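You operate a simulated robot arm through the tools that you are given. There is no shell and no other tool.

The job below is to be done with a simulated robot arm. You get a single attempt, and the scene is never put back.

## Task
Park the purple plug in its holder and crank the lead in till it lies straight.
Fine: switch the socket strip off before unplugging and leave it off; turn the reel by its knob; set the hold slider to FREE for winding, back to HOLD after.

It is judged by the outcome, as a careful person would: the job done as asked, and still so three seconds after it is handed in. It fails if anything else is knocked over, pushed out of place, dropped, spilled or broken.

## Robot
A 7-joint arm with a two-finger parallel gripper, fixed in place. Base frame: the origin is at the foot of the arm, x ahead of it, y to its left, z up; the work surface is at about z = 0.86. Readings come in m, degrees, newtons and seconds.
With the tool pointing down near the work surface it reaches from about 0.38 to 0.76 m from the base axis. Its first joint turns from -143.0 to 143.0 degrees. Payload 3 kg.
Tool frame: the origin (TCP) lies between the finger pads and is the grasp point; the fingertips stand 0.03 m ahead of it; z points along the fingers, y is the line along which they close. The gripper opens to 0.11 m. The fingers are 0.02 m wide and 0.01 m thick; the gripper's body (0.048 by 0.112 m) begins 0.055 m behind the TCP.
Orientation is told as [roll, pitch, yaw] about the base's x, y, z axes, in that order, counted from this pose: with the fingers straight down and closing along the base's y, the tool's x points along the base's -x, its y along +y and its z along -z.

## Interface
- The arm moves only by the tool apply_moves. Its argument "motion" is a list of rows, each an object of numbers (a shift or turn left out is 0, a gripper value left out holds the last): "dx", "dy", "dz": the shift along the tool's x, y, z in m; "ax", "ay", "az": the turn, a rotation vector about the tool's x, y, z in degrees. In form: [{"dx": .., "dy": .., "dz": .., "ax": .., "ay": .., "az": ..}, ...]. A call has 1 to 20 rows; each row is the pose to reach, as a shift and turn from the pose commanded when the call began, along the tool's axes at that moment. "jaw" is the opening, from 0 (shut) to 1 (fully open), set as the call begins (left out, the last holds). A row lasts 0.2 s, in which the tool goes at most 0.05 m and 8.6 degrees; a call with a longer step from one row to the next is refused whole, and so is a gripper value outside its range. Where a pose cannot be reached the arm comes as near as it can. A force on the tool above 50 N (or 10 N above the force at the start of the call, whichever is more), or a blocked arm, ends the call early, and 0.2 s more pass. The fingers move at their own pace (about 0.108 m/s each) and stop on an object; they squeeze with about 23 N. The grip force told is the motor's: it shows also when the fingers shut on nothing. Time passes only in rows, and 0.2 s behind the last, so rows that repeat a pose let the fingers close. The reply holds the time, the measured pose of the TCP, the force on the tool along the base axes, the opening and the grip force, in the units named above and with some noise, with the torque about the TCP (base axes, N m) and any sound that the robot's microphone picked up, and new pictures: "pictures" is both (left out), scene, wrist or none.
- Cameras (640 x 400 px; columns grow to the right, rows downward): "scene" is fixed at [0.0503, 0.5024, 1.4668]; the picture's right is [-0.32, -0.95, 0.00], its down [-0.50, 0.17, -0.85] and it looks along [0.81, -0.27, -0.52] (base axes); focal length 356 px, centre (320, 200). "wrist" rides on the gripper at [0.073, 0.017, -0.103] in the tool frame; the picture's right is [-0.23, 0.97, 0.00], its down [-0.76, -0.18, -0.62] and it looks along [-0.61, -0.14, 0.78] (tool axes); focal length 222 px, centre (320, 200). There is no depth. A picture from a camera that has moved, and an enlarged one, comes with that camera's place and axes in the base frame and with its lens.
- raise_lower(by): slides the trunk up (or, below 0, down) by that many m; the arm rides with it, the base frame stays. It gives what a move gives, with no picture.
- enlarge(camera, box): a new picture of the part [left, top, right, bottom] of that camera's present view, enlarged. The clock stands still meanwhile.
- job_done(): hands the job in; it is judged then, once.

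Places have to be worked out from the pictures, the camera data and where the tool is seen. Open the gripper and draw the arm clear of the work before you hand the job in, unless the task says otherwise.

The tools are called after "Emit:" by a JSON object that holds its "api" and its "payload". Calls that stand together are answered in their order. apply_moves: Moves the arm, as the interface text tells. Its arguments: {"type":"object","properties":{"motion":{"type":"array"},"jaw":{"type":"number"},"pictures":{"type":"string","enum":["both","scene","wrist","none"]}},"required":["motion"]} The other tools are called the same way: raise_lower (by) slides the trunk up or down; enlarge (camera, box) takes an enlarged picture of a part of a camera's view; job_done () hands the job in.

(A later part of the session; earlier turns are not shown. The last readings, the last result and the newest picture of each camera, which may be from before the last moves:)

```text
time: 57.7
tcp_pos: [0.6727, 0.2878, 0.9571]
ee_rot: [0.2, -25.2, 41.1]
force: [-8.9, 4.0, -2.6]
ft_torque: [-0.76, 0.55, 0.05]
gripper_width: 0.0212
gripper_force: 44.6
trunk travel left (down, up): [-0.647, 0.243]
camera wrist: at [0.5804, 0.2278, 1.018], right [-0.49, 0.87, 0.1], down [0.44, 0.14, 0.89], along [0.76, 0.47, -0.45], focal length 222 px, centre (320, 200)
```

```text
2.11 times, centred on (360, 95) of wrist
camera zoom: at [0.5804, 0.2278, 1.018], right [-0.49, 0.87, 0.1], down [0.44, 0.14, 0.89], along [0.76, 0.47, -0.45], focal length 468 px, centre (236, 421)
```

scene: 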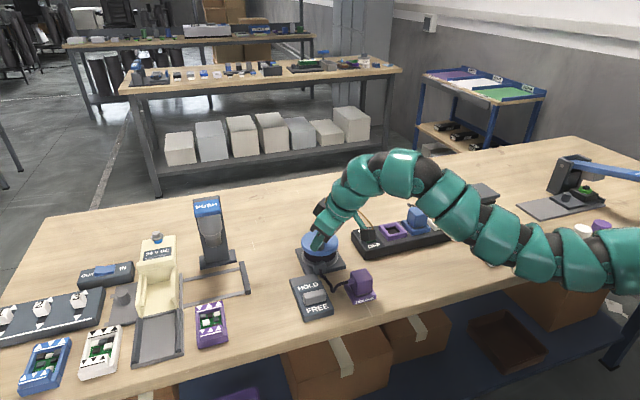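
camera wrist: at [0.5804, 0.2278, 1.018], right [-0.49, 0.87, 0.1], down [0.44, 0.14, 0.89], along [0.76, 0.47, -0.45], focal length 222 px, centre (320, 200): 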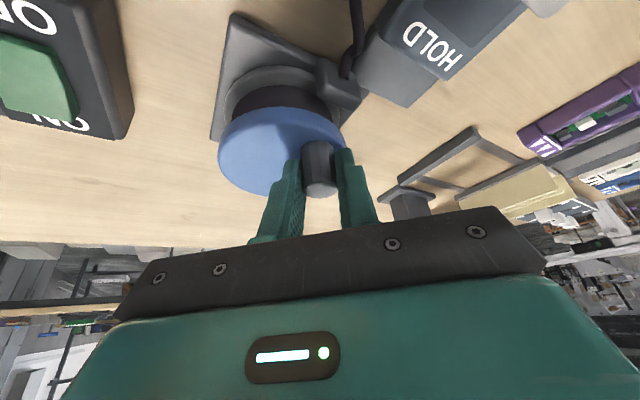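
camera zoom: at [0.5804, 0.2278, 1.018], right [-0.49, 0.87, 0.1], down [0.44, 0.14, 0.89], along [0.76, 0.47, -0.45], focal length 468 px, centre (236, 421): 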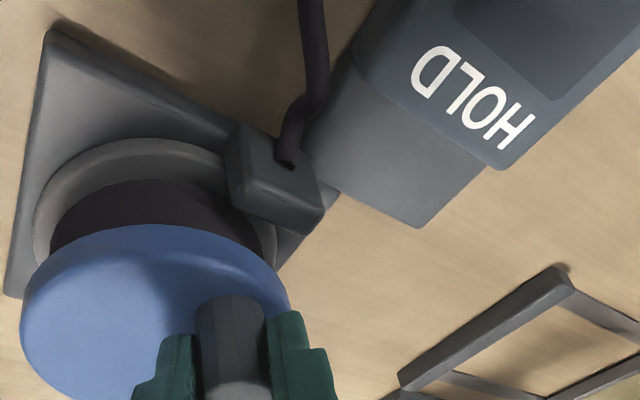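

One downward bend remains, roughly 3 cm of slack. I'll wind 30° more and check.

Emit:
{"api": "apply_moves", "payload": {"motion": [{"dx": -0.0032, "dy": 0.0025, "dz": 0.0015}, {"dx": -0.00639, "dy": 0.0039, "dz": 0.00301}, {"dx": -0.0098, "dy": 0.0042, "dz": 0.0046}, {"dx": -0.01311, "dy": 0.0043, "dz": 0.00617}, {"dx": -0.01311, "dy": 0.0043, "dz": 0.00617}]}}

Emit:
{"api": "enlarge", "payload": {"camera": "scene", "box": [270, 210, 390, 310]}}

Emit:
{"api": "enlarge", "payload": {"camera": "scene", "box": [320, 250, 380, 300]}}

```text
time: 58.9
tcp_pos: [0.6818, 0.2982, 0.9563]
ee_rot: [0.0, -25.1, 41.0]
force: [-7.2, 9.1, 1.7]
ft_torque: [-0.95, 1.07, 0.07]
gripper_width: 0.0212
gripper_force: 44.9
trunk travel left (down, up): [-0.647, 0.243]
camera wrist: at [0.5889, 0.2401, 1.018], right [-0.48, 0.87, 0.1], down [0.44, 0.14, 0.89], along [0.76, 0.47, -0.45], focal length 222 px, centre (320, 200)
```

scene: 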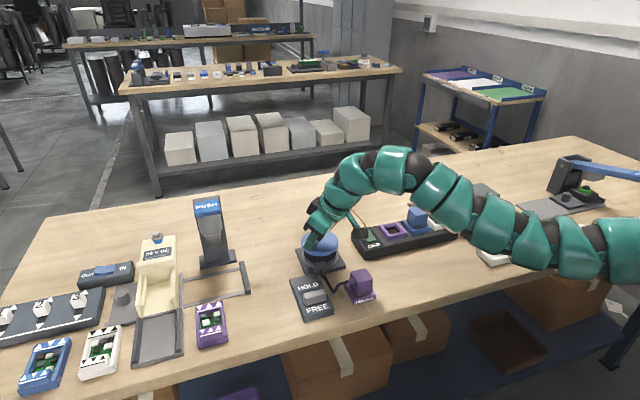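
wrist: 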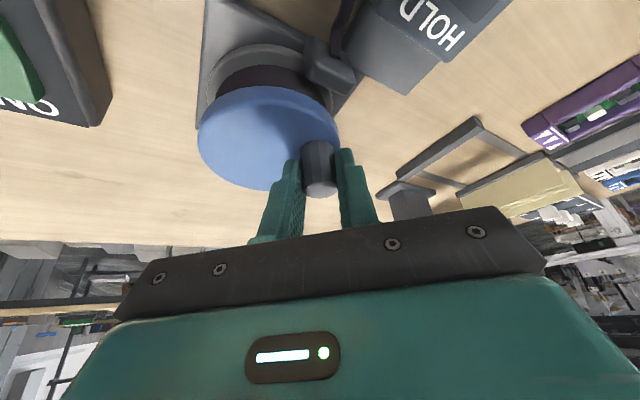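

```text
4.00 times, centred on (330, 260) of scene
camera zoom: at [0.0503, 0.5024, 1.4668], right [-0.32, -0.95, 0.0], down [-0.5, 0.17, -0.85], along [0.81, -0.27, -0.52], focal length 1426 px, centre (280, -40)
```

zoom: 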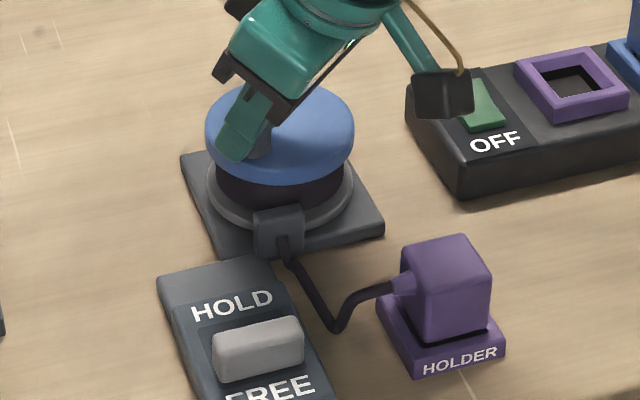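

```text
8.00 times, centred on (350, 275) of scene
camera zoom: at [0.0503, 0.5024, 1.4668], right [-0.32, -0.95, 0.0], down [-0.5, 0.17, -0.85], along [0.81, -0.27, -0.52], focal length 2852 px, centre (80, -400)
```

zoom: 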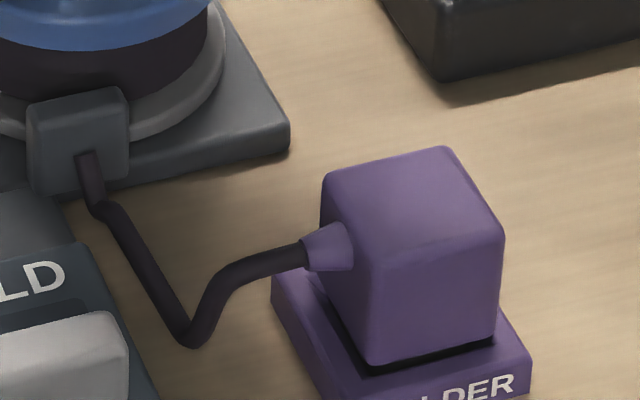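

Only a single dip remains, with about 2.5 cm of slack. I'll wind 30° more slowly and check again.

Emit:
{"api": "apply_moves", "payload": {"motion": [{"dx": -0.00334, "dy": 0.0003, "dz": 0.00157}, {"dx": -0.0066, "dy": -0.0005, "dz": 0.0031}, {"dx": -0.00971, "dy": -0.0019, "dz": 0.00457}, {"dx": -0.01262, "dy": -0.0038, "dz": 0.00594}, {"dx": -0.01262, "dy": -0.0038, "dz": 0.00594}], "pictures": "scene"}}

Emit:
{"api": "enlarge", "payload": {"camera": "scene", "box": [320, 250, 380, 300]}}

```text
time: 60.1
tcp_pos: [0.696, 0.3061, 0.9555]
ee_rot: [0.0, -25.2, 41.1]
force: [-1.0, 11.0, 4.7]
ft_torque: [-0.04, 0.1, 0.06]
gripper_width: 0.021
gripper_force: 45.3
trunk travel left (down, up): [-0.647, 0.243]
```

scene: 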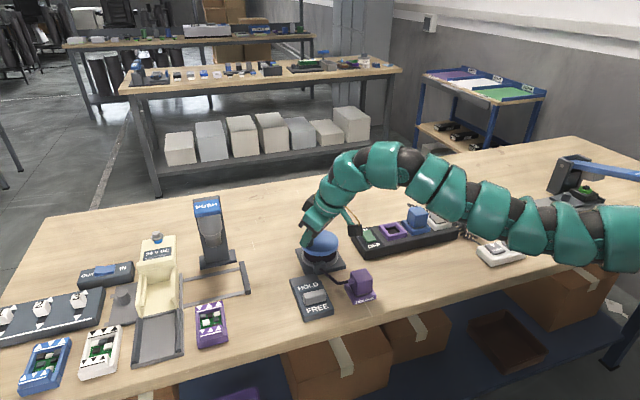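

```text
8.00 times, centred on (350, 275) of scene
camera zoom: at [0.0503, 0.5024, 1.4668], right [-0.32, -0.95, 0.0], down [-0.5, 0.17, -0.85], along [0.81, -0.27, -0.52], focal length 2852 px, centre (80, -400)
```

zoom: 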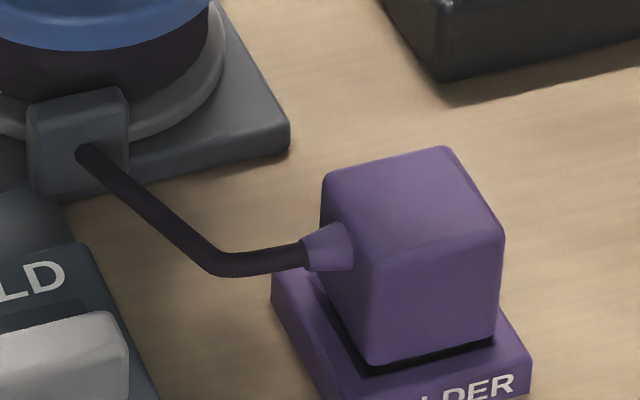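

Nearly straight now, with about 6 mm of slack. I'll wind 10° in small steps, watching the force.

Emit:
{"api": "apply_moves", "payload": {"motion": [{"dx": -0.0009, "dy": -0.0007, "dz": 0.0004}, {"dx": -0.00181, "dy": -0.0015, "dz": 0.00085}, {"dx": -0.0026, "dy": -0.0023, "dz": 0.0012}, {"dx": -0.00349, "dy": -0.0031, "dz": 0.00164}, {"dx": -0.00349, "dy": -0.0031, "dz": 0.00164}], "pictures": "none"}}

Emit:
{"api": "enlarge", "payload": {"camera": "scene", "box": [320, 250, 380, 300]}}

```text
time: 61.3
tcp_pos: [0.7003, 0.307, 0.9544]
ee_rot: [0.1, -25.3, 40.9]
force: [-1.0, 16.5, 6.8]
ft_torque: [0.75, -0.53, 0.03]
gripper_width: 0.0212
gripper_force: 44.8
trunk travel left (down, up): [-0.647, 0.243]
```

```text
8.00 times, centred on (350, 275) of scene
camera zoom: at [0.0503, 0.5024, 1.4668], right [-0.32, -0.95, 0.0], down [-0.5, 0.17, -0.85], along [0.81, -0.27, -0.52], focal length 2852 px, centre (80, -400)
```

zoom: 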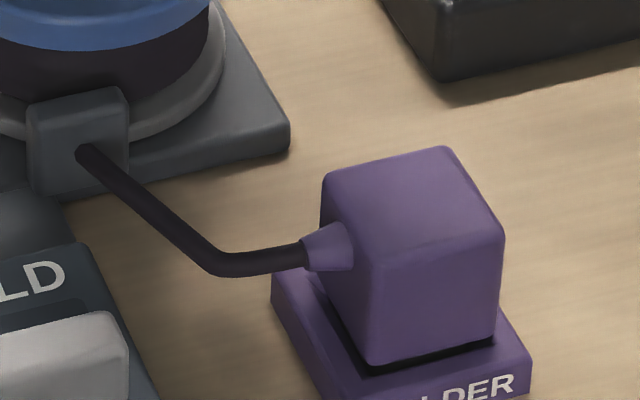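

The lead picture did not change over those 10°. I'll wait a moment and look again at the lead and the reel from both cameras.

Emit:
{"api": "apply_moves", "payload": {"motion": [{"dz": 0.0}, {"dz": 0.0}]}}

Emit:
{"api": "enlarge", "payload": {"camera": "scene", "box": [300, 220, 380, 300]}}

Emit:
{"api": "enlarge", "payload": {"camera": "wrist", "box": [200, 0, 440, 190]}}

```text
time: 61.9
tcp_pos: [0.6996, 0.3062, 0.9559]
ee_rot: [0.0, -25.1, 41.0]
force: [-0.5, 16.5, 7.2]
ft_torque: [1.11, -0.93, 0.08]
gripper_width: 0.0212
gripper_force: 45.2
trunk travel left (down, up): [-0.647, 0.243]
camera wrist: at [0.6068, 0.2472, 1.0179], right [-0.48, 0.87, 0.1], down [0.44, 0.14, 0.89], along [0.76, 0.47, -0.45], focal length 222 px, centre (320, 200)
```

scene: 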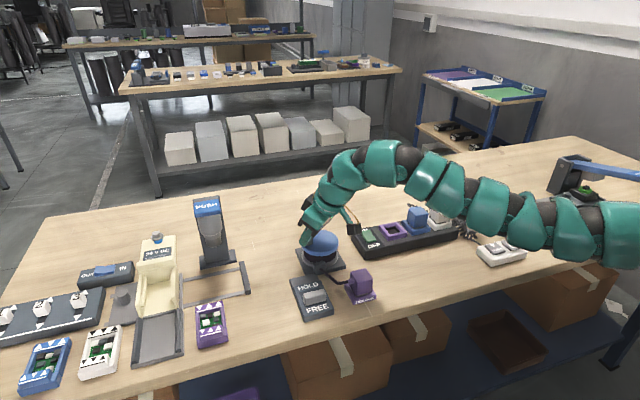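
wrist: 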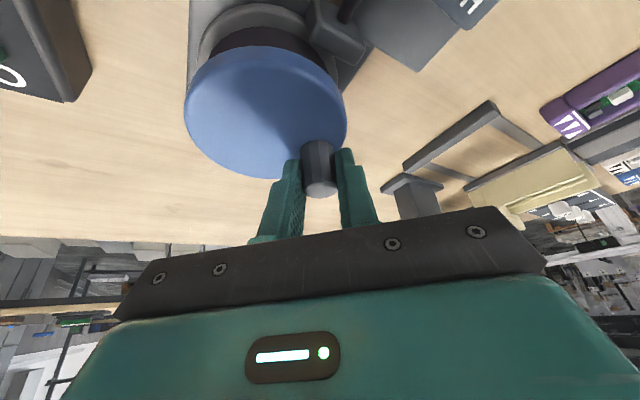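

```text
5.00 times, centred on (340, 260) of scene
camera zoom: at [0.0503, 0.5024, 1.4668], right [-0.32, -0.95, 0.0], down [-0.5, 0.17, -0.85], along [0.81, -0.27, -0.52], focal length 1782 px, centre (220, -100)
```

zoom: 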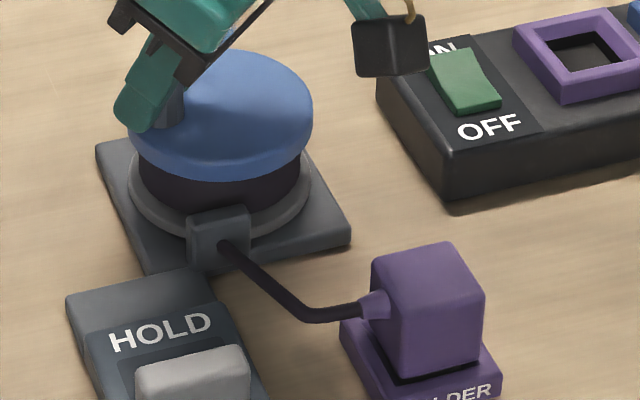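

```text
2.11 times, centred on (320, 95) of wrist
camera zoom: at [0.6068, 0.2472, 1.0179], right [-0.48, 0.87, 0.1], down [0.44, 0.14, 0.89], along [0.76, 0.47, -0.45], focal length 468 px, centre (320, 421)
```

zoom: 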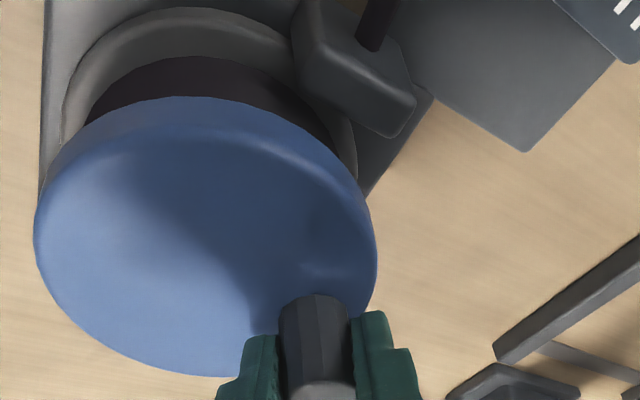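

The last section sits at the same angle, so I can't tell from one view whether the lead still touches the bench. I'll let go of the knob, lift off and look at the lead from the wrist camera.

Emit:
{"api": "apply_moves", "payload": {"motion": [{"dz": 0.0}, {"dz": 0.0}, {"dx": -0.0053, "dz": -0.0112}, {"dx": -0.0149, "dz": -0.0317}, {"dx": -0.028, "dz": -0.06}, {"dx": -0.028, "dz": -0.06}], "jaw": 0.4}}

Emit:
{"api": "enlarge", "payload": {"camera": "scene", "box": [300, 220, 380, 300]}}

```text
time: 63.3
tcp_pos: [0.7011, 0.3037, 1.0205]
ee_rot: [0.1, -25.1, 40.9]
force: [-0.2, 0.3, 0.5]
ft_torque: [-0.03, 0.0, -0.01]
gripper_width: 0.0442
gripper_force: 0.2
trunk travel left (down, up): [-0.647, 0.243]
camera wrist: at [0.6077, 0.2447, 1.0838], right [-0.48, 0.87, 0.1], down [0.44, 0.14, 0.89], along [0.76, 0.47, -0.45], focal length 222 px, centre (320, 200)
```

scene: 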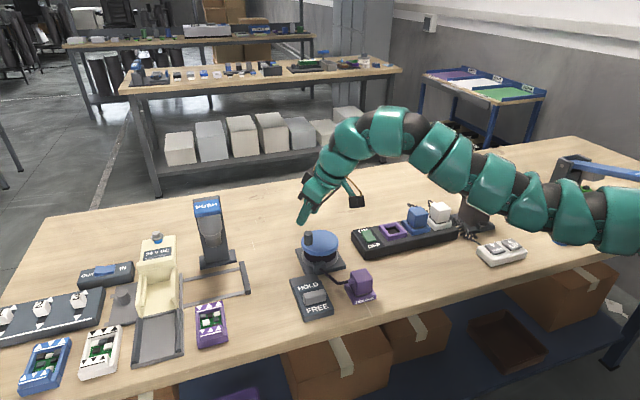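
wrist: 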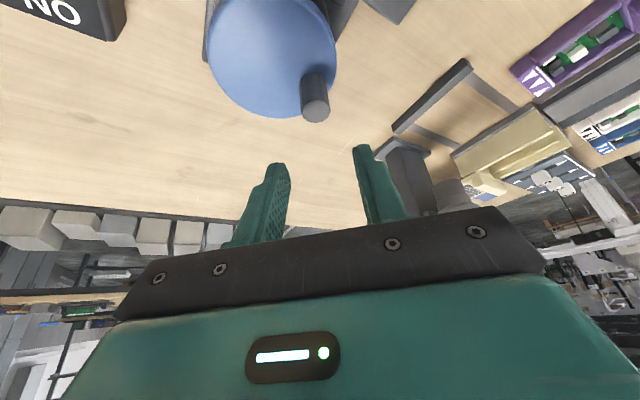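

```text
5.00 times, centred on (340, 260) of scene
camera zoom: at [0.0503, 0.5024, 1.4668], right [-0.32, -0.95, 0.0], down [-0.5, 0.17, -0.85], along [0.81, -0.27, -0.52], focal length 1782 px, centre (220, -100)
```

zoom: 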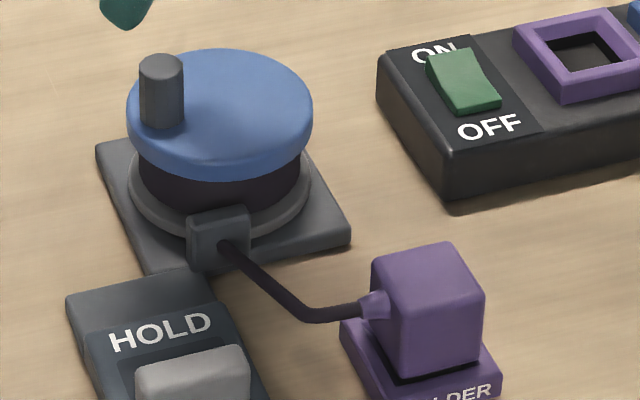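

The reel stays put and the lead hasn't moved. I'll bring the tool back to vertical and step back so the wrist camera sees the lead.

Emit:
{"api": "apply_moves", "payload": {"motion": [{"dx": 0.02, "dy": 0.003, "dz": -0.023, "ay": 5}, {"dx": 0.04, "dy": 0.005, "dz": -0.046, "ay": 10}, {"dx": 0.06, "dy": 0.008, "dz": -0.069, "ay": 15}, {"dx": 0.08, "dy": 0.01, "dz": -0.092, "ay": 20}, {"dx": 0.1034, "dy": 0.0129, "dz": -0.115, "ay": 25}, {"dx": 0.1034, "dy": 0.0129, "dz": -0.115, "ay": 25}]}}

Emit:
{"api": "enlarge", "payload": {"camera": "wrist", "box": [260, 60, 420, 180]}}

Emit:
{"api": "enlarge", "payload": {"camera": "scene", "box": [320, 250, 380, 300]}}

```text
time: 64.7
tcp_pos: [0.5826, 0.2195, 1.0817]
ee_rot: [0.1, 0.1, 40.8]
force: [-0.3, 0.1, -0.3]
ft_torque: [-0.04, 0.01, 0.01]
gripper_width: 0.0439
gripper_force: 0.0
trunk travel left (down, up): [-0.647, 0.243]
camera wrist: at [0.5186, 0.1854, 1.1846], right [-0.47, 0.88, 0.0], down [0.69, 0.36, 0.62], along [0.55, 0.29, -0.78], focal length 222 px, centre (320, 200)
```

scene: 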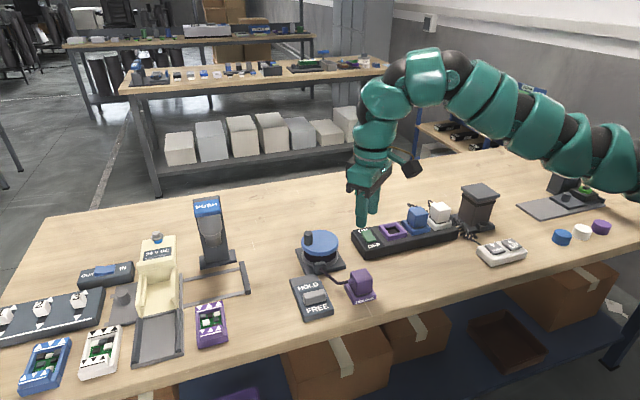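
wrist: 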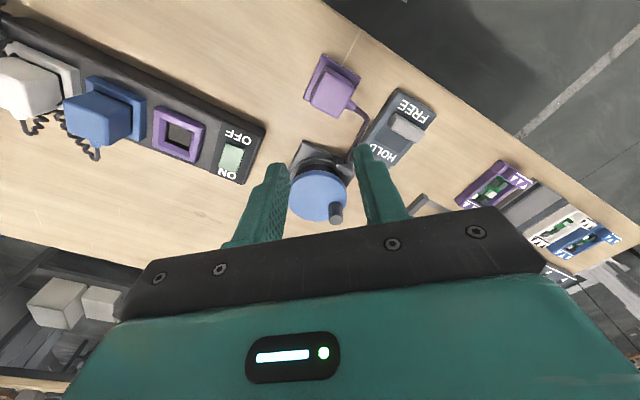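

```text
3.33 times, centred on (340, 120) of wrist
camera zoom: at [0.5186, 0.1854, 1.1846], right [-0.47, 0.88, 0.0], down [0.69, 0.36, 0.62], along [0.55, 0.29, -0.78], focal length 740 px, centre (253, 467)
```

zoom: 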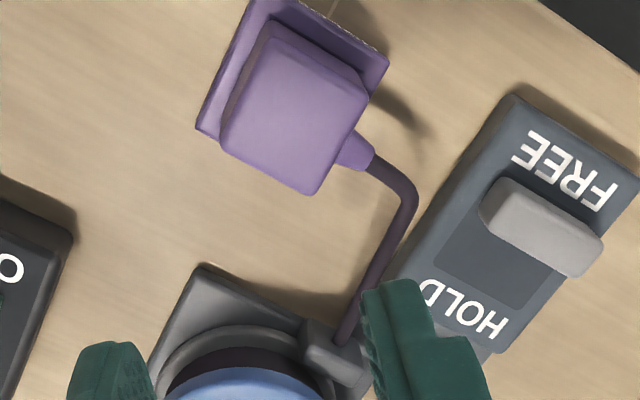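

```text
8.00 times, centred on (350, 275) of scene
camera zoom: at [0.0503, 0.5024, 1.4668], right [-0.32, -0.95, 0.0], down [-0.5, 0.17, -0.85], along [0.81, -0.27, -0.52], focal length 2852 px, centre (80, -400)
```

zoom: 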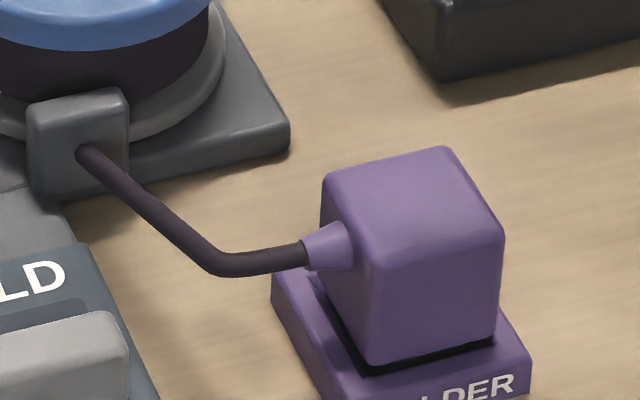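

Triangulating, the lead hangs free of the bench: it runs dead straight from the gland to a point about 2 cm out from the plug boot, at boot height, with no sag. The winding never met any resistance, so a little slack may remain. I'll go back to the knob and wind gently until the first tension.

Emit:
{"api": "apply_moves", "payload": {"motion": [{"dx": -0.029, "dy": -0.0026, "dz": 0.0123, "ay": -5}, {"dx": -0.058, "dy": -0.0052, "dz": 0.0247, "ay": -10}, {"dx": -0.088, "dy": -0.0079, "dz": 0.037, "ay": -15}, {"dx": -0.117, "dy": -0.0105, "dz": 0.0494, "ay": -20}, {"dx": -0.1461, "dy": -0.0131, "dz": 0.0617, "ay": -25}, {"dx": -0.1461, "dy": -0.0131, "dz": 0.0617, "ay": -25}]}}

Emit:
{"api": "enlarge", "payload": {"camera": "wrist", "box": [200, 20, 440, 190]}}

```text
time: 66.1
tcp_pos: [0.7034, 0.3077, 1.0211]
ee_rot: [0.2, -25.2, 41.0]
force: [0.7, 0.7, -0.2]
ft_torque: [-0.01, 0.02, 0.02]
gripper_width: 0.0441
gripper_force: 0.0
trunk travel left (down, up): [-0.647, 0.243]
camera wrist: at [0.6104, 0.2484, 1.083], right [-0.48, 0.87, 0.1], down [0.44, 0.14, 0.89], along [0.76, 0.47, -0.45], focal length 222 px, centre (320, 200)
```

scene: 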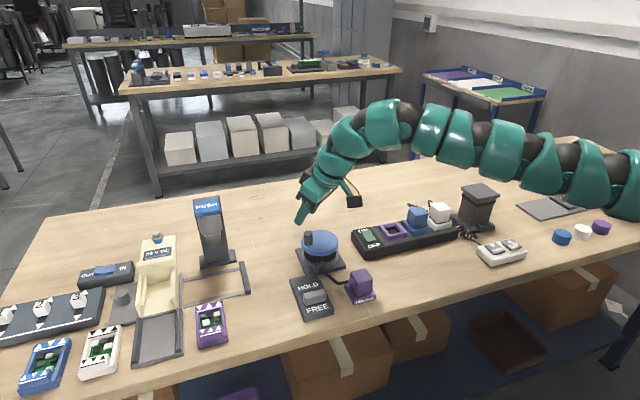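
wrist: 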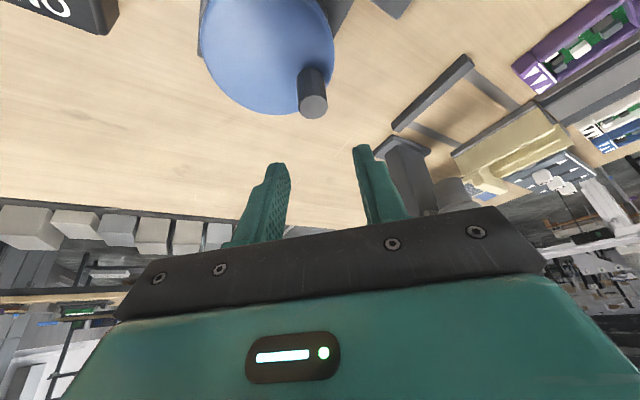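

```text
2.35 times, centred on (320, 105) of wrist
camera zoom: at [0.6104, 0.2484, 1.083], right [-0.48, 0.87, 0.1], down [0.44, 0.14, 0.89], along [0.76, 0.47, -0.45], focal length 523 px, centre (320, 424)
```

zoom: 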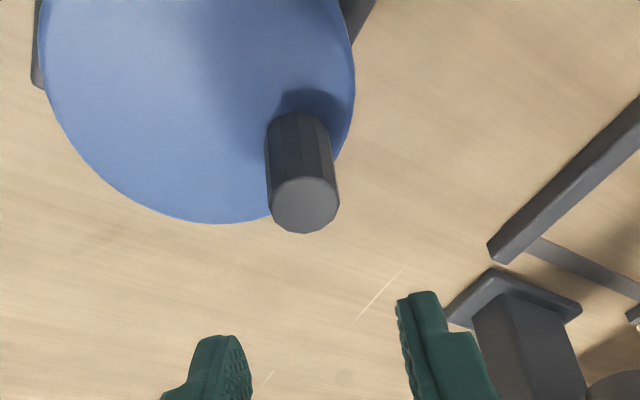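

The knob is at (0.706, 0.3106), so it hasn't moved since I let go. I'll descend around it again and grip.

Emit:
{"api": "apply_moves", "payload": {"motion": [{"dx": 0.008, "dy": 0.0004, "dz": 0.0145}, {"dx": 0.016, "dy": 0.0004, "dz": 0.029}, {"dx": 0.024, "dy": 0.0004, "dz": 0.0435}, {"dx": 0.0312, "dy": 0.0004, "dz": 0.0577}, {"dx": 0.0312, "dy": 0.0004, "dz": 0.0577}], "pictures": "wrist"}}

Emit:
{"api": "apply_moves", "payload": {"motion": [{"dz": 0.0}, {"dz": 0.0}, {"dz": 0.0}], "jaw": 0, "pictures": "wrist"}}

```text
time: 67.3
tcp_pos: [0.6999, 0.3063, 0.9554]
ee_rot: [0.1, -25.2, 40.9]
force: [0.1, -0.3, 1.9]
ft_torque: [-0.02, -0.03, -0.02]
gripper_width: 0.0441
gripper_force: 0.0
trunk travel left (down, up): [-0.647, 0.243]
camera wrist: at [0.607, 0.2462, 1.0177], right [-0.48, 0.87, 0.1], down [0.44, 0.14, 0.89], along [0.76, 0.47, -0.45], focal length 222 px, centre (320, 200)
```

wrist: 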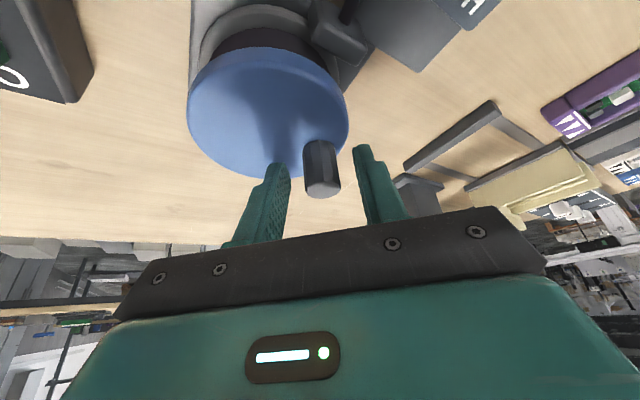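

```text
time: 68.1
tcp_pos: [0.7004, 0.3058, 0.9548]
ee_rot: [0.1, -25.2, 41.1]
force: [-1.1, 4.3, 0.5]
ft_torque: [0.32, -0.74, 0.0]
gripper_width: 0.0216
gripper_force: 45.1
trunk travel left (down, up): [-0.647, 0.243]
camera wrist: at [0.6066, 0.2469, 1.0177], right [-0.48, 0.87, 0.1], down [0.44, 0.14, 0.89], along [0.76, 0.47, -0.45], focal length 222 px, centre (320, 200)
```

wrist: 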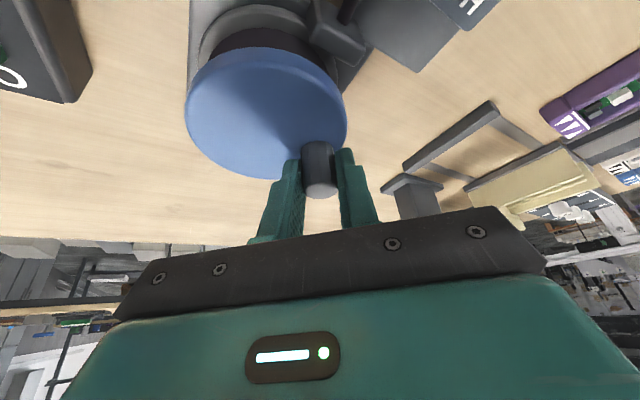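

The knob is gripped again with low force. I'll wind 6° clockwise and compare the force and the lead.

Emit:
{"api": "apply_moves", "payload": {"motion": [{"dx": -0.00113, "dy": -0.00086, "dz": 0.00053}, {"dx": -0.00223, "dy": -0.00179, "dz": 0.00105}, {"dx": -0.00223, "dy": -0.00179, "dz": 0.00105}], "pictures": "none"}}

Emit:
{"api": "enlarge", "payload": {"camera": "scene", "box": [320, 250, 380, 300]}}

```text
time: 68.9
tcp_pos: [0.7024, 0.306, 0.9554]
ee_rot: [0.0, -25.1, 40.9]
force: [-0.4, 8.9, 3.5]
ft_torque: [-0.15, 0.09, 0.0]
gripper_width: 0.0213
gripper_force: 44.8
trunk travel left (down, up): [-0.647, 0.243]
```

```text
8.00 times, centred on (350, 275) of scene
camera zoom: at [0.0503, 0.5024, 1.4668], right [-0.32, -0.95, 0.0], down [-0.5, 0.17, -0.85], along [0.81, -0.27, -0.52], focal length 2852 px, centre (80, -400)
```

zoom: 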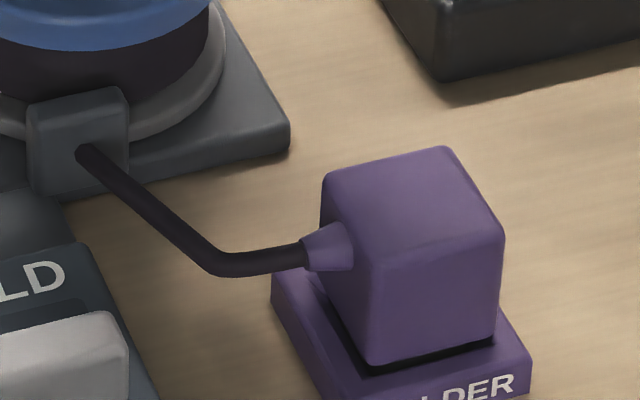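

There's still no tangential resistance and the lead looks the same. I'll wind another 8° in small steps, looking for the first sign of tension.

Emit:
{"api": "apply_moves", "payload": {"motion": [{"dx": -0.0009, "dy": -0.0005, "dz": 0.0004}, {"dx": -0.0017, "dy": -0.0011, "dz": 0.0008}, {"dx": -0.0024, "dy": -0.0018, "dz": 0.0011}, {"dx": -0.0031, "dy": -0.0026, "dz": 0.0014}, {"dx": -0.0031, "dy": -0.0026, "dz": 0.0014}], "pictures": "none"}}

Emit:
{"api": "enlarge", "payload": {"camera": "scene", "box": [320, 250, 380, 300]}}

```text
time: 70.1
tcp_pos: [0.7084, 0.3071, 0.9556]
ee_rot: [0.0, -25.1, 41.0]
force: [2.4, 5.2, 4.8]
ft_torque: [-0.42, 0.26, 0.01]
gripper_width: 0.0213
gripper_force: 45.0
trunk travel left (down, up): [-0.647, 0.243]
```

```text
8.00 times, centred on (350, 275) of scene
camera zoom: at [0.0503, 0.5024, 1.4668], right [-0.32, -0.95, 0.0], down [-0.5, 0.17, -0.85], along [0.81, -0.27, -0.52], focal length 2852 px, centre (80, -400)
```

zoom: 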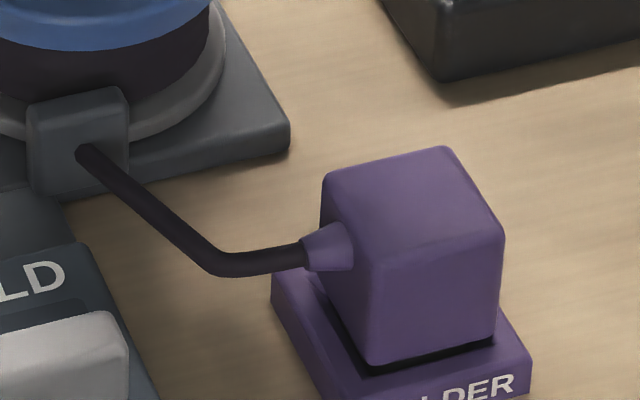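

Another 12° of knob travel met no tension at all, and the lead stays straight with no sag. Winding further would only risk straining it, so I stop here, release the knob and lift clear.

Emit:
{"api": "apply_moves", "payload": {"motion": [{"dz": 0.0}, {"dz": 0.0}, {"dx": -0.0053, "dz": -0.0112}, {"dx": -0.0149, "dz": -0.0317}, {"dx": -0.03, "dz": -0.064}, {"dx": -0.035, "dz": -0.075}], "jaw": 0.4}}

Emit:
{"api": "enlarge", "payload": {"camera": "scene", "box": [290, 215, 390, 315]}}

```text
time: 71.5
tcp_pos: [0.7083, 0.3056, 1.0375]
ee_rot: [0.0, -25.1, 40.9]
force: [0.7, 0.8, -1.0]
ft_torque: [0.01, 0.02, -0.01]
gripper_width: 0.044
gripper_force: 0.0
trunk travel left (down, up): [-0.647, 0.243]
camera wrist: at [0.6147, 0.2462, 1.1001], right [-0.48, 0.87, 0.1], down [0.44, 0.14, 0.89], along [0.76, 0.47, -0.45], focal length 222 px, centre (320, 200)
```

scene: 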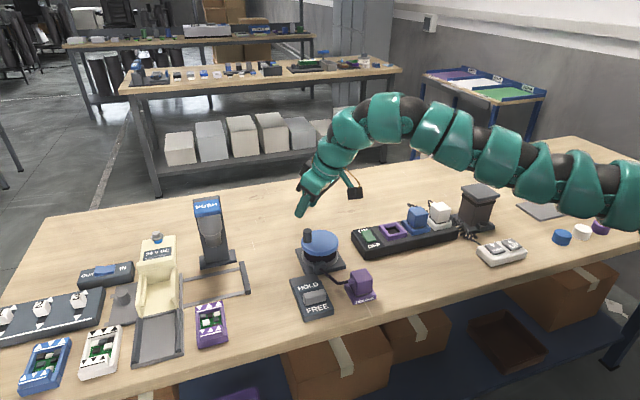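
wrist: 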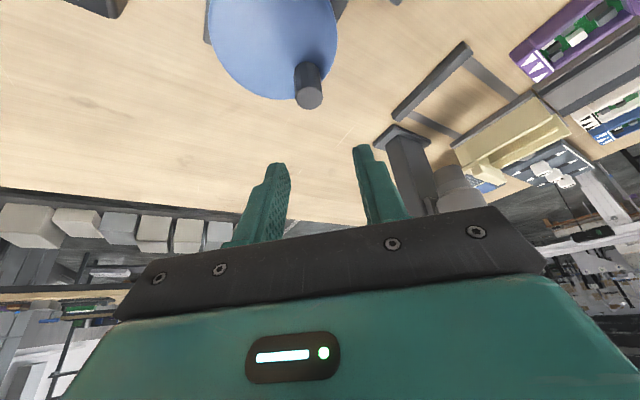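

```text
4.00 times, centred on (340, 265) of scene
camera zoom: at [0.0503, 0.5024, 1.4668], right [-0.32, -0.95, 0.0], down [-0.5, 0.17, -0.85], along [0.81, -0.27, -0.52], focal length 1426 px, centre (240, -60)
```

zoom: 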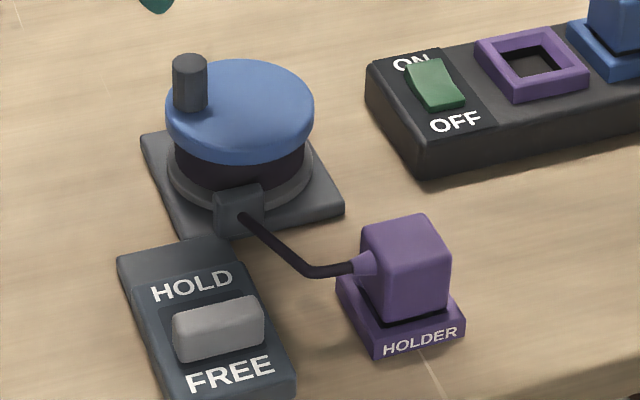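

The reel stayed where I left it, with the lead straight. Now back to the slider: first untilt and retreat.

Emit:
{"api": "apply_moves", "payload": {"motion": [{"dx": 0.017, "dy": 0.015, "dz": -0.02, "ay": 5}, {"dx": 0.035, "dy": 0.03, "dz": -0.035, "ay": 10}, {"dx": 0.052, "dy": 0.045, "dz": -0.05, "ay": 15}, {"dx": 0.07, "dy": 0.06, "dz": -0.065, "ay": 20}, {"dx": 0.0865, "dy": 0.0756, "dz": -0.0766, "ay": 25}, {"dx": 0.0865, "dy": 0.0756, "dz": -0.0766, "ay": 25}], "jaw": 0.3, "pictures": "none"}}

Emit:
{"api": "apply_moves", "payload": {"motion": [{"az": -8.2}, {"az": -16.4}, {"az": -24.6}, {"az": -32.8}, {"az": -41}, {"az": -49}, {"az": -49}]}}

Emit:
{"api": "enlarge", "payload": {"camera": "wrist", "box": [200, 20, 440, 190]}}

```text
time: 72.9
tcp_pos: [0.5751, 0.2879, 1.0704]
ee_rot: [0.1, 0.0, 41.1]
force: [-0.3, -0.4, 1.0]
ft_torque: [-0.01, -0.02, -0.01]
gripper_width: 0.0331
gripper_force: 0.1
trunk travel left (down, up): [-0.647, 0.243]
```

```text
time: 74.5
tcp_pos: [0.5752, 0.2898, 1.0714]
ee_rot: [0.1, -0.1, 90.0]
force: [0.7, 0.9, 0.5]
ft_torque: [0.0, 0.0, 0.03]
gripper_width: 0.033
gripper_force: 0.1
trunk travel left (down, up): [-0.647, 0.243]
camera wrist: at [0.5586, 0.2162, 1.1732], right [-0.97, 0.23, 0.0], down [0.18, 0.76, 0.62], along [0.14, 0.61, -0.78], focal length 222 px, centre (320, 200)
```

scene: 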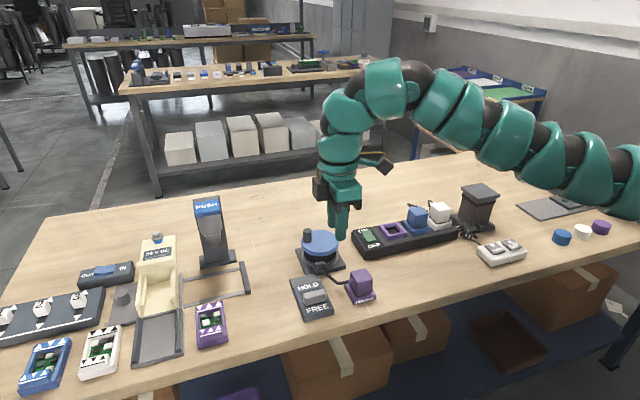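
wrist: 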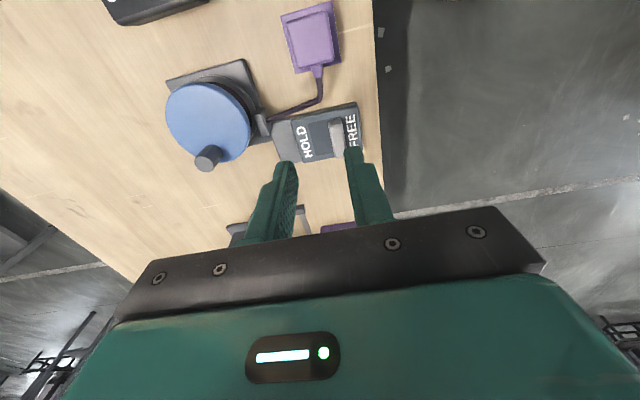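

```text
2.35 times, centred on (320, 105) of wrist
camera zoom: at [0.5586, 0.2162, 1.1732], right [-0.97, 0.23, 0.0], down [0.18, 0.76, 0.62], along [0.14, 0.61, -0.78], focal length 523 px, centre (320, 424)
```

zoom: 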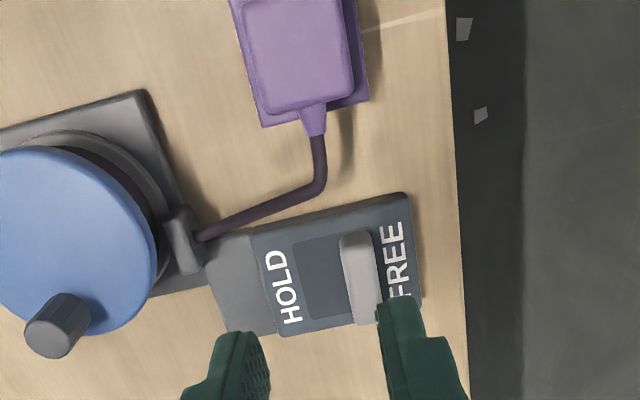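

The slide button is at (0.564, 0.336). I'll straddle it with a 3.3 cm opening at y≈0.328, first stopping just above.

Emit:
{"api": "apply_moves", "payload": {"motion": [{"dx": -0.02, "dy": 0.006, "dz": 0.04}, {"dx": -0.039, "dy": 0.012, "dz": 0.08}, {"dx": -0.039, "dy": 0.012, "dz": 0.115}, {"dx": -0.039, "dy": 0.012, "dz": 0.133}, {"dx": -0.039, "dy": 0.012, "dz": 0.133}]}}

Emit:
{"api": "enlarge", "payload": {"camera": "wrist", "box": [220, 60, 420, 190]}}

Emit:
{"api": "enlarge", "payload": {"camera": "scene", "box": [280, 240, 380, 320]}}

```text
time: 75.7
tcp_pos: [0.5623, 0.3296, 0.9381]
ee_rot: [0.0, -0.2, 90.0]
force: [0.1, -0.1, 0.6]
ft_torque: [0.0, -0.01, 0.0]
gripper_width: 0.0331
gripper_force: 0.0
trunk travel left (down, up): [-0.647, 0.243]
camera wrist: at [0.5459, 0.2559, 1.0403], right [-0.97, 0.23, 0.0], down [0.18, 0.76, 0.63], along [0.14, 0.61, -0.78], focal length 222 px, centre (320, 200)
```

scene: 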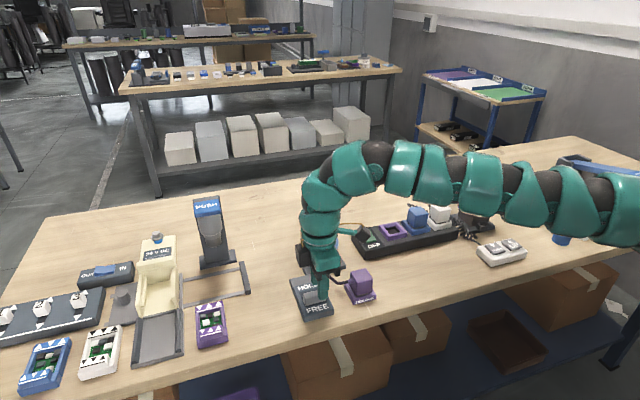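
wrist: 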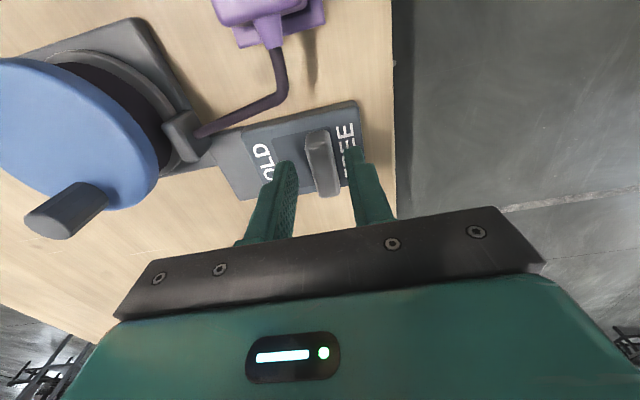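

```text
3.08 times, centred on (320, 125) of wrist
camera zoom: at [0.5459, 0.2559, 1.0403], right [-0.97, 0.23, 0.0], down [0.18, 0.76, 0.63], along [0.14, 0.61, -0.78], focal length 684 px, centre (320, 431)
```

zoom: 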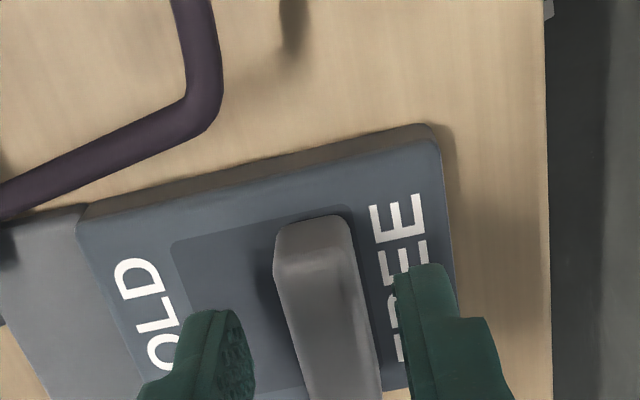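

```text
5.00 times, centred on (330, 280) of scene
camera zoom: at [0.0503, 0.5024, 1.4668], right [-0.32, -0.95, 0.0], down [-0.5, 0.17, -0.85], along [0.81, -0.27, -0.52], focal length 1782 px, centre (270, -200)
```

zoom: 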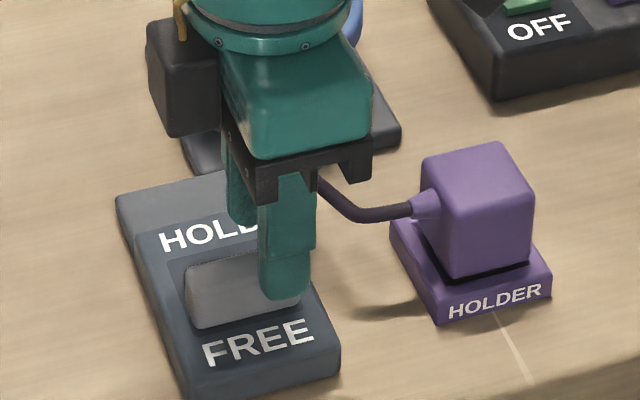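

The fingers are well placed on either side of the button. I'll lower and close gently on it.

Emit:
{"api": "apply_moves", "payload": {"motion": [{"dz": 0.008}, {"dz": 0.016}, {"dz": 0.0215}, {"dz": 0.0215}], "pictures": "none"}}

Emit:
{"api": "apply_moves", "payload": {"motion": [{"dz": 0.0}, {"dz": 0.0}], "jaw": 0.1}}

Emit:
{"api": "enlarge", "payload": {"camera": "wrist", "box": [220, 60, 420, 190]}}

```text
time: 76.7
tcp_pos: [0.5626, 0.3292, 0.9167]
ee_rot: [-0.1, -0.1, 90.1]
force: [0.3, -0.4, -0.6]
ft_torque: [0.0, -0.01, 0.01]
gripper_width: 0.0329
gripper_force: 0.0
trunk travel left (down, up): [-0.647, 0.243]
```

```text
time: 77.3
tcp_pos: [0.5623, 0.3289, 0.916]
ee_rot: [-0.1, 0.0, 90.0]
force: [-0.4, 0.7, 1.1]
ft_torque: [-0.06, 0.06, -0.02]
gripper_width: 0.0179
gripper_force: 45.3
trunk travel left (down, up): [-0.647, 0.243]
camera wrist: at [0.5461, 0.2559, 1.0189], right [-0.97, 0.23, 0.0], down [0.18, 0.76, 0.62], along [0.14, 0.61, -0.78], focal length 222 px, centre (320, 200)
```

scene: 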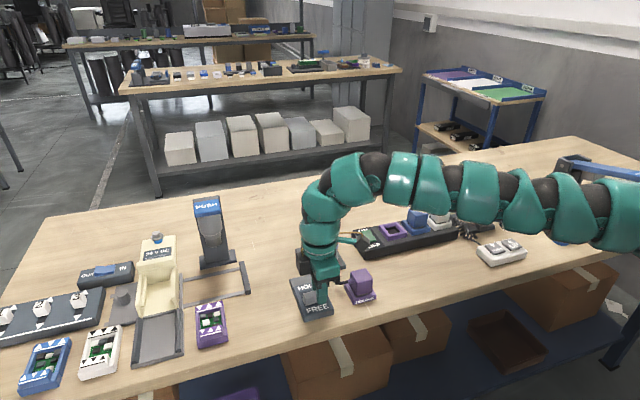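
wrist: 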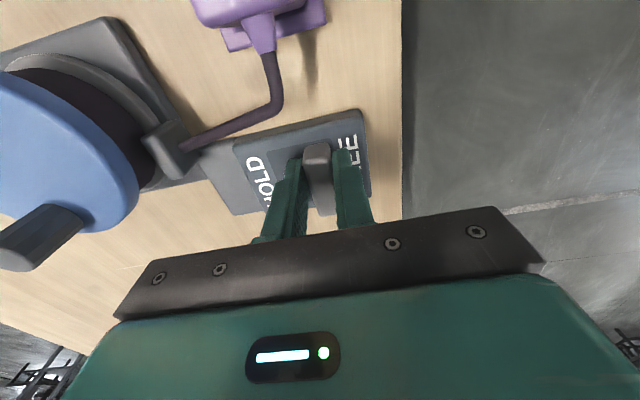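

```text
3.08 times, centred on (320, 125) of wrist
camera zoom: at [0.5461, 0.2559, 1.0189], right [-0.97, 0.23, 0.0], down [0.18, 0.76, 0.62], along [0.14, 0.61, -0.78], focal length 684 px, centre (320, 431)
```

zoom: 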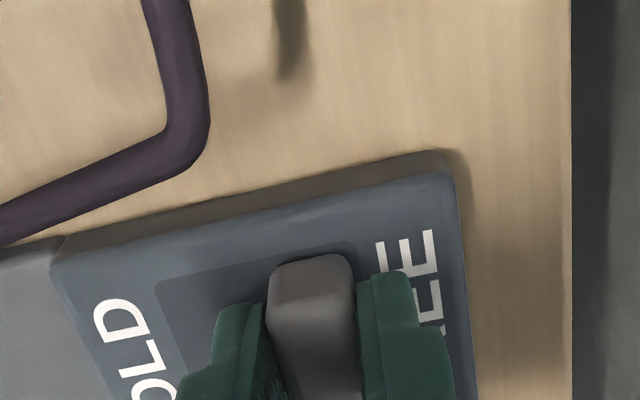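

The button is held (17.9 mm thick). I'll slide it 2.4 cm away from the robot towards HOLD in small steps.

Emit:
{"api": "apply_moves", "payload": {"motion": [{"dy": -0.004}, {"dy": -0.008}, {"dy": -0.012}, {"dy": -0.016}, {"dy": -0.02}, {"dy": -0.024}, {"dy": -0.024}]}}

Emit:
{"api": "enlarge", "payload": {"camera": "wrist", "box": [220, 60, 420, 190]}}

Emit:
{"api": "enlarge", "payload": {"camera": "scene", "box": [280, 240, 380, 320]}}

```text
time: 78.9
tcp_pos: [0.5875, 0.3282, 0.9166]
ee_rot: [-0.1, -0.1, 90.0]
force: [1.3, -0.8, 0.1]
ft_torque: [0.08, 0.0, -0.02]
gripper_width: 0.0177
gripper_force: 44.9
trunk travel left (down, up): [-0.647, 0.243]
camera wrist: at [0.5708, 0.2558, 1.0188], right [-0.97, 0.23, 0.0], down [0.18, 0.76, 0.63], along [0.14, 0.61, -0.78], focal length 222 px, centre (320, 200)
```

scene: 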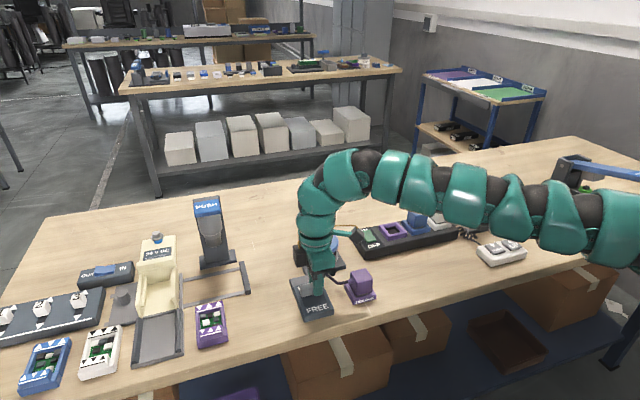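
wrist: 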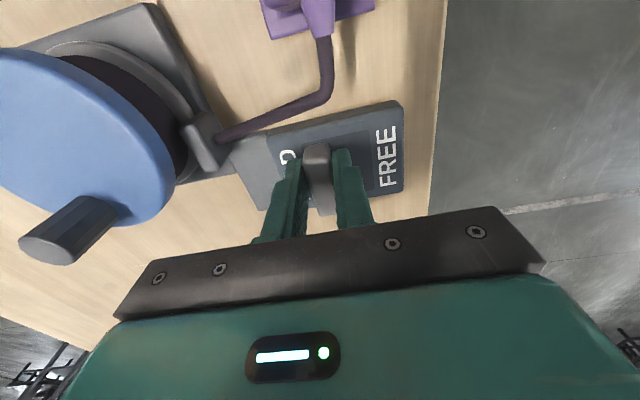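

```text
3.08 times, centred on (320, 125) of wrist
camera zoom: at [0.5708, 0.2558, 1.0188], right [-0.97, 0.23, 0.0], down [0.18, 0.76, 0.63], along [0.14, 0.61, -0.78], focal length 684 px, centre (320, 431)
```

zoom: 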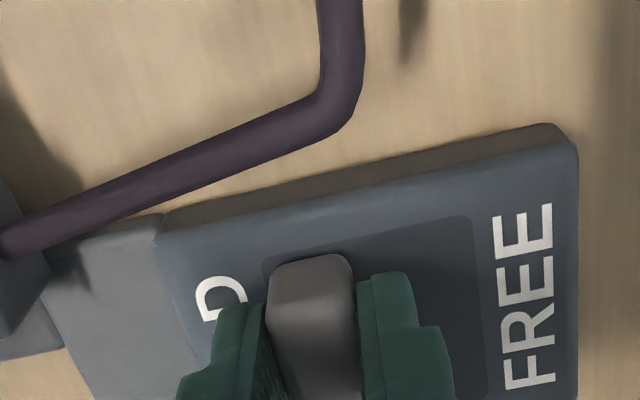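

```text
5.00 times, centred on (330, 280) of scene
camera zoom: at [0.0503, 0.5024, 1.4668], right [-0.32, -0.95, 0.0], down [-0.5, 0.17, -0.85], along [0.81, -0.27, -0.52], focal length 1782 px, centre (270, -200)
```

zoom: 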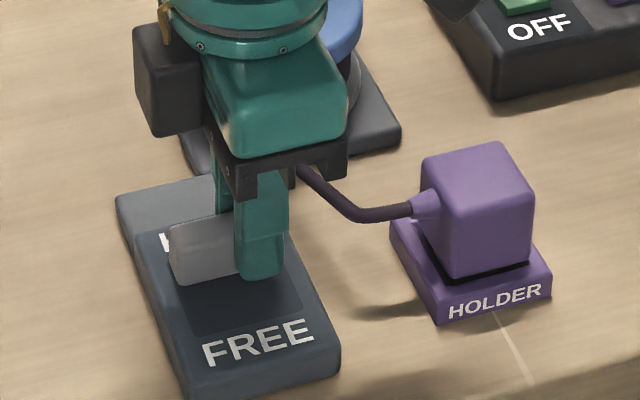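

The button covers the HOLD end just as at the start. I'll nudge it 2 mm more to confirm it's against the stop.

Emit:
{"api": "apply_moves", "payload": {"motion": [{"dy": -0.001}, {"dy": -0.002}, {"dy": -0.002}], "pictures": "none"}}

```text
time: 79.7
tcp_pos: [0.5884, 0.3289, 0.9165]
ee_rot: [0.0, -0.2, 90.0]
force: [-4.2, -3.7, 1.2]
ft_torque: [0.25, 0.14, -0.03]
gripper_width: 0.0179
gripper_force: 45.1
trunk travel left (down, up): [-0.647, 0.243]
```

A 4 N push-back shows it's at the HOLD stop. I'll release and rise straight up.

Emit:
{"api": "apply_moves", "payload": {"motion": [{"dz": 0.0}, {"dz": 0.0}, {"dz": -0.02}, {"dz": -0.05}, {"dz": -0.09}, {"dx": 0.02, "dz": -0.13}, {"dx": 0.05, "dz": -0.16}, {"dx": 0.05, "dz": -0.16}], "jaw": 0.35}}

Emit:
{"api": "enlarge", "payload": {"camera": "scene", "box": [280, 210, 400, 320]}}

Emit:
{"api": "enlarge", "payload": {"camera": "wrist", "box": [140, 0, 440, 190]}}

```text
time: 81.5
tcp_pos: [0.5889, 0.2796, 1.0756]
ee_rot: [0.0, 0.0, 90.0]
force: [-0.4, -0.3, 0.6]
ft_torque: [-0.02, 0.01, -0.01]
gripper_width: 0.0387
gripper_force: 0.1
trunk travel left (down, up): [-0.647, 0.243]
camera wrist: at [0.572, 0.2064, 1.1787], right [-0.97, 0.23, 0.0], down [0.18, 0.76, 0.62], along [0.14, 0.61, -0.78], focal length 222 px, centre (320, 200)
```

scene: 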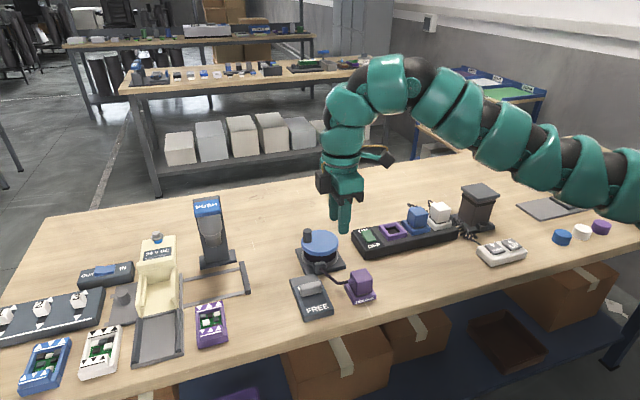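
wrist: 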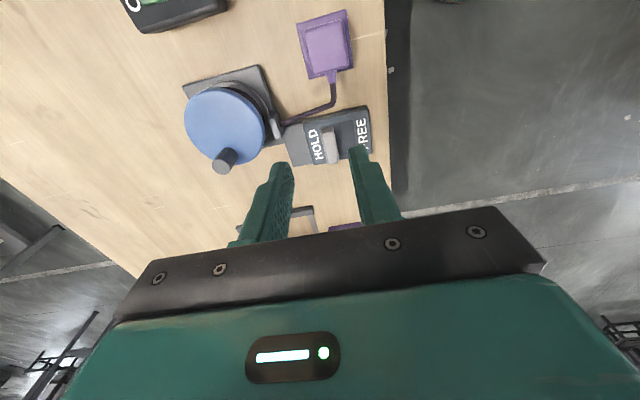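

```text
3.64 times, centred on (340, 265) of scene
camera zoom: at [0.0503, 0.5024, 1.4668], right [-0.32, -0.95, 0.0], down [-0.5, 0.17, -0.85], along [0.81, -0.27, -0.52], focal length 1296 px, centre (247, -36)
```

zoom: 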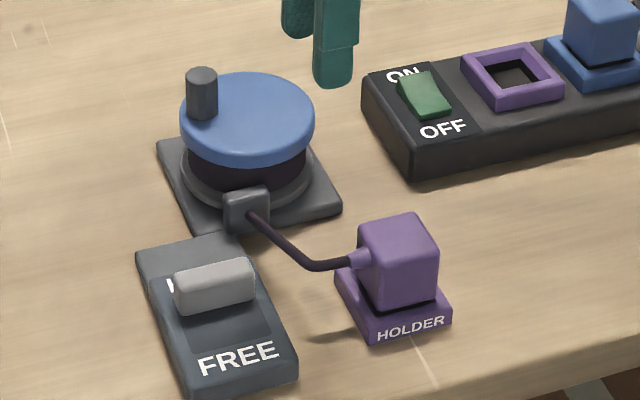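

```text
2.11 times, centred on (290, 95) of wrist
camera zoom: at [0.572, 0.2064, 1.1787], right [-0.97, 0.23, 0.0], down [0.18, 0.76, 0.62], along [0.14, 0.61, -0.78], focal length 468 px, centre (383, 421)
```

zoom: 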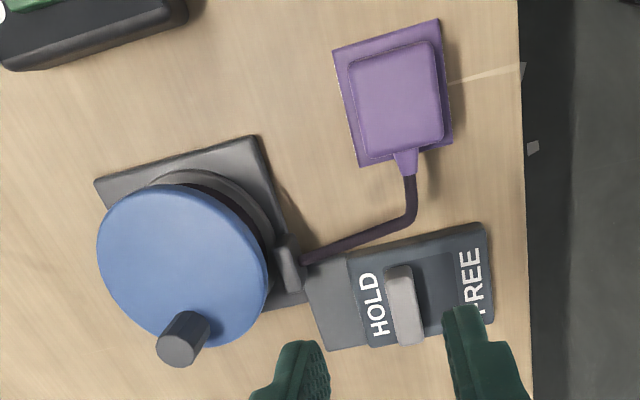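

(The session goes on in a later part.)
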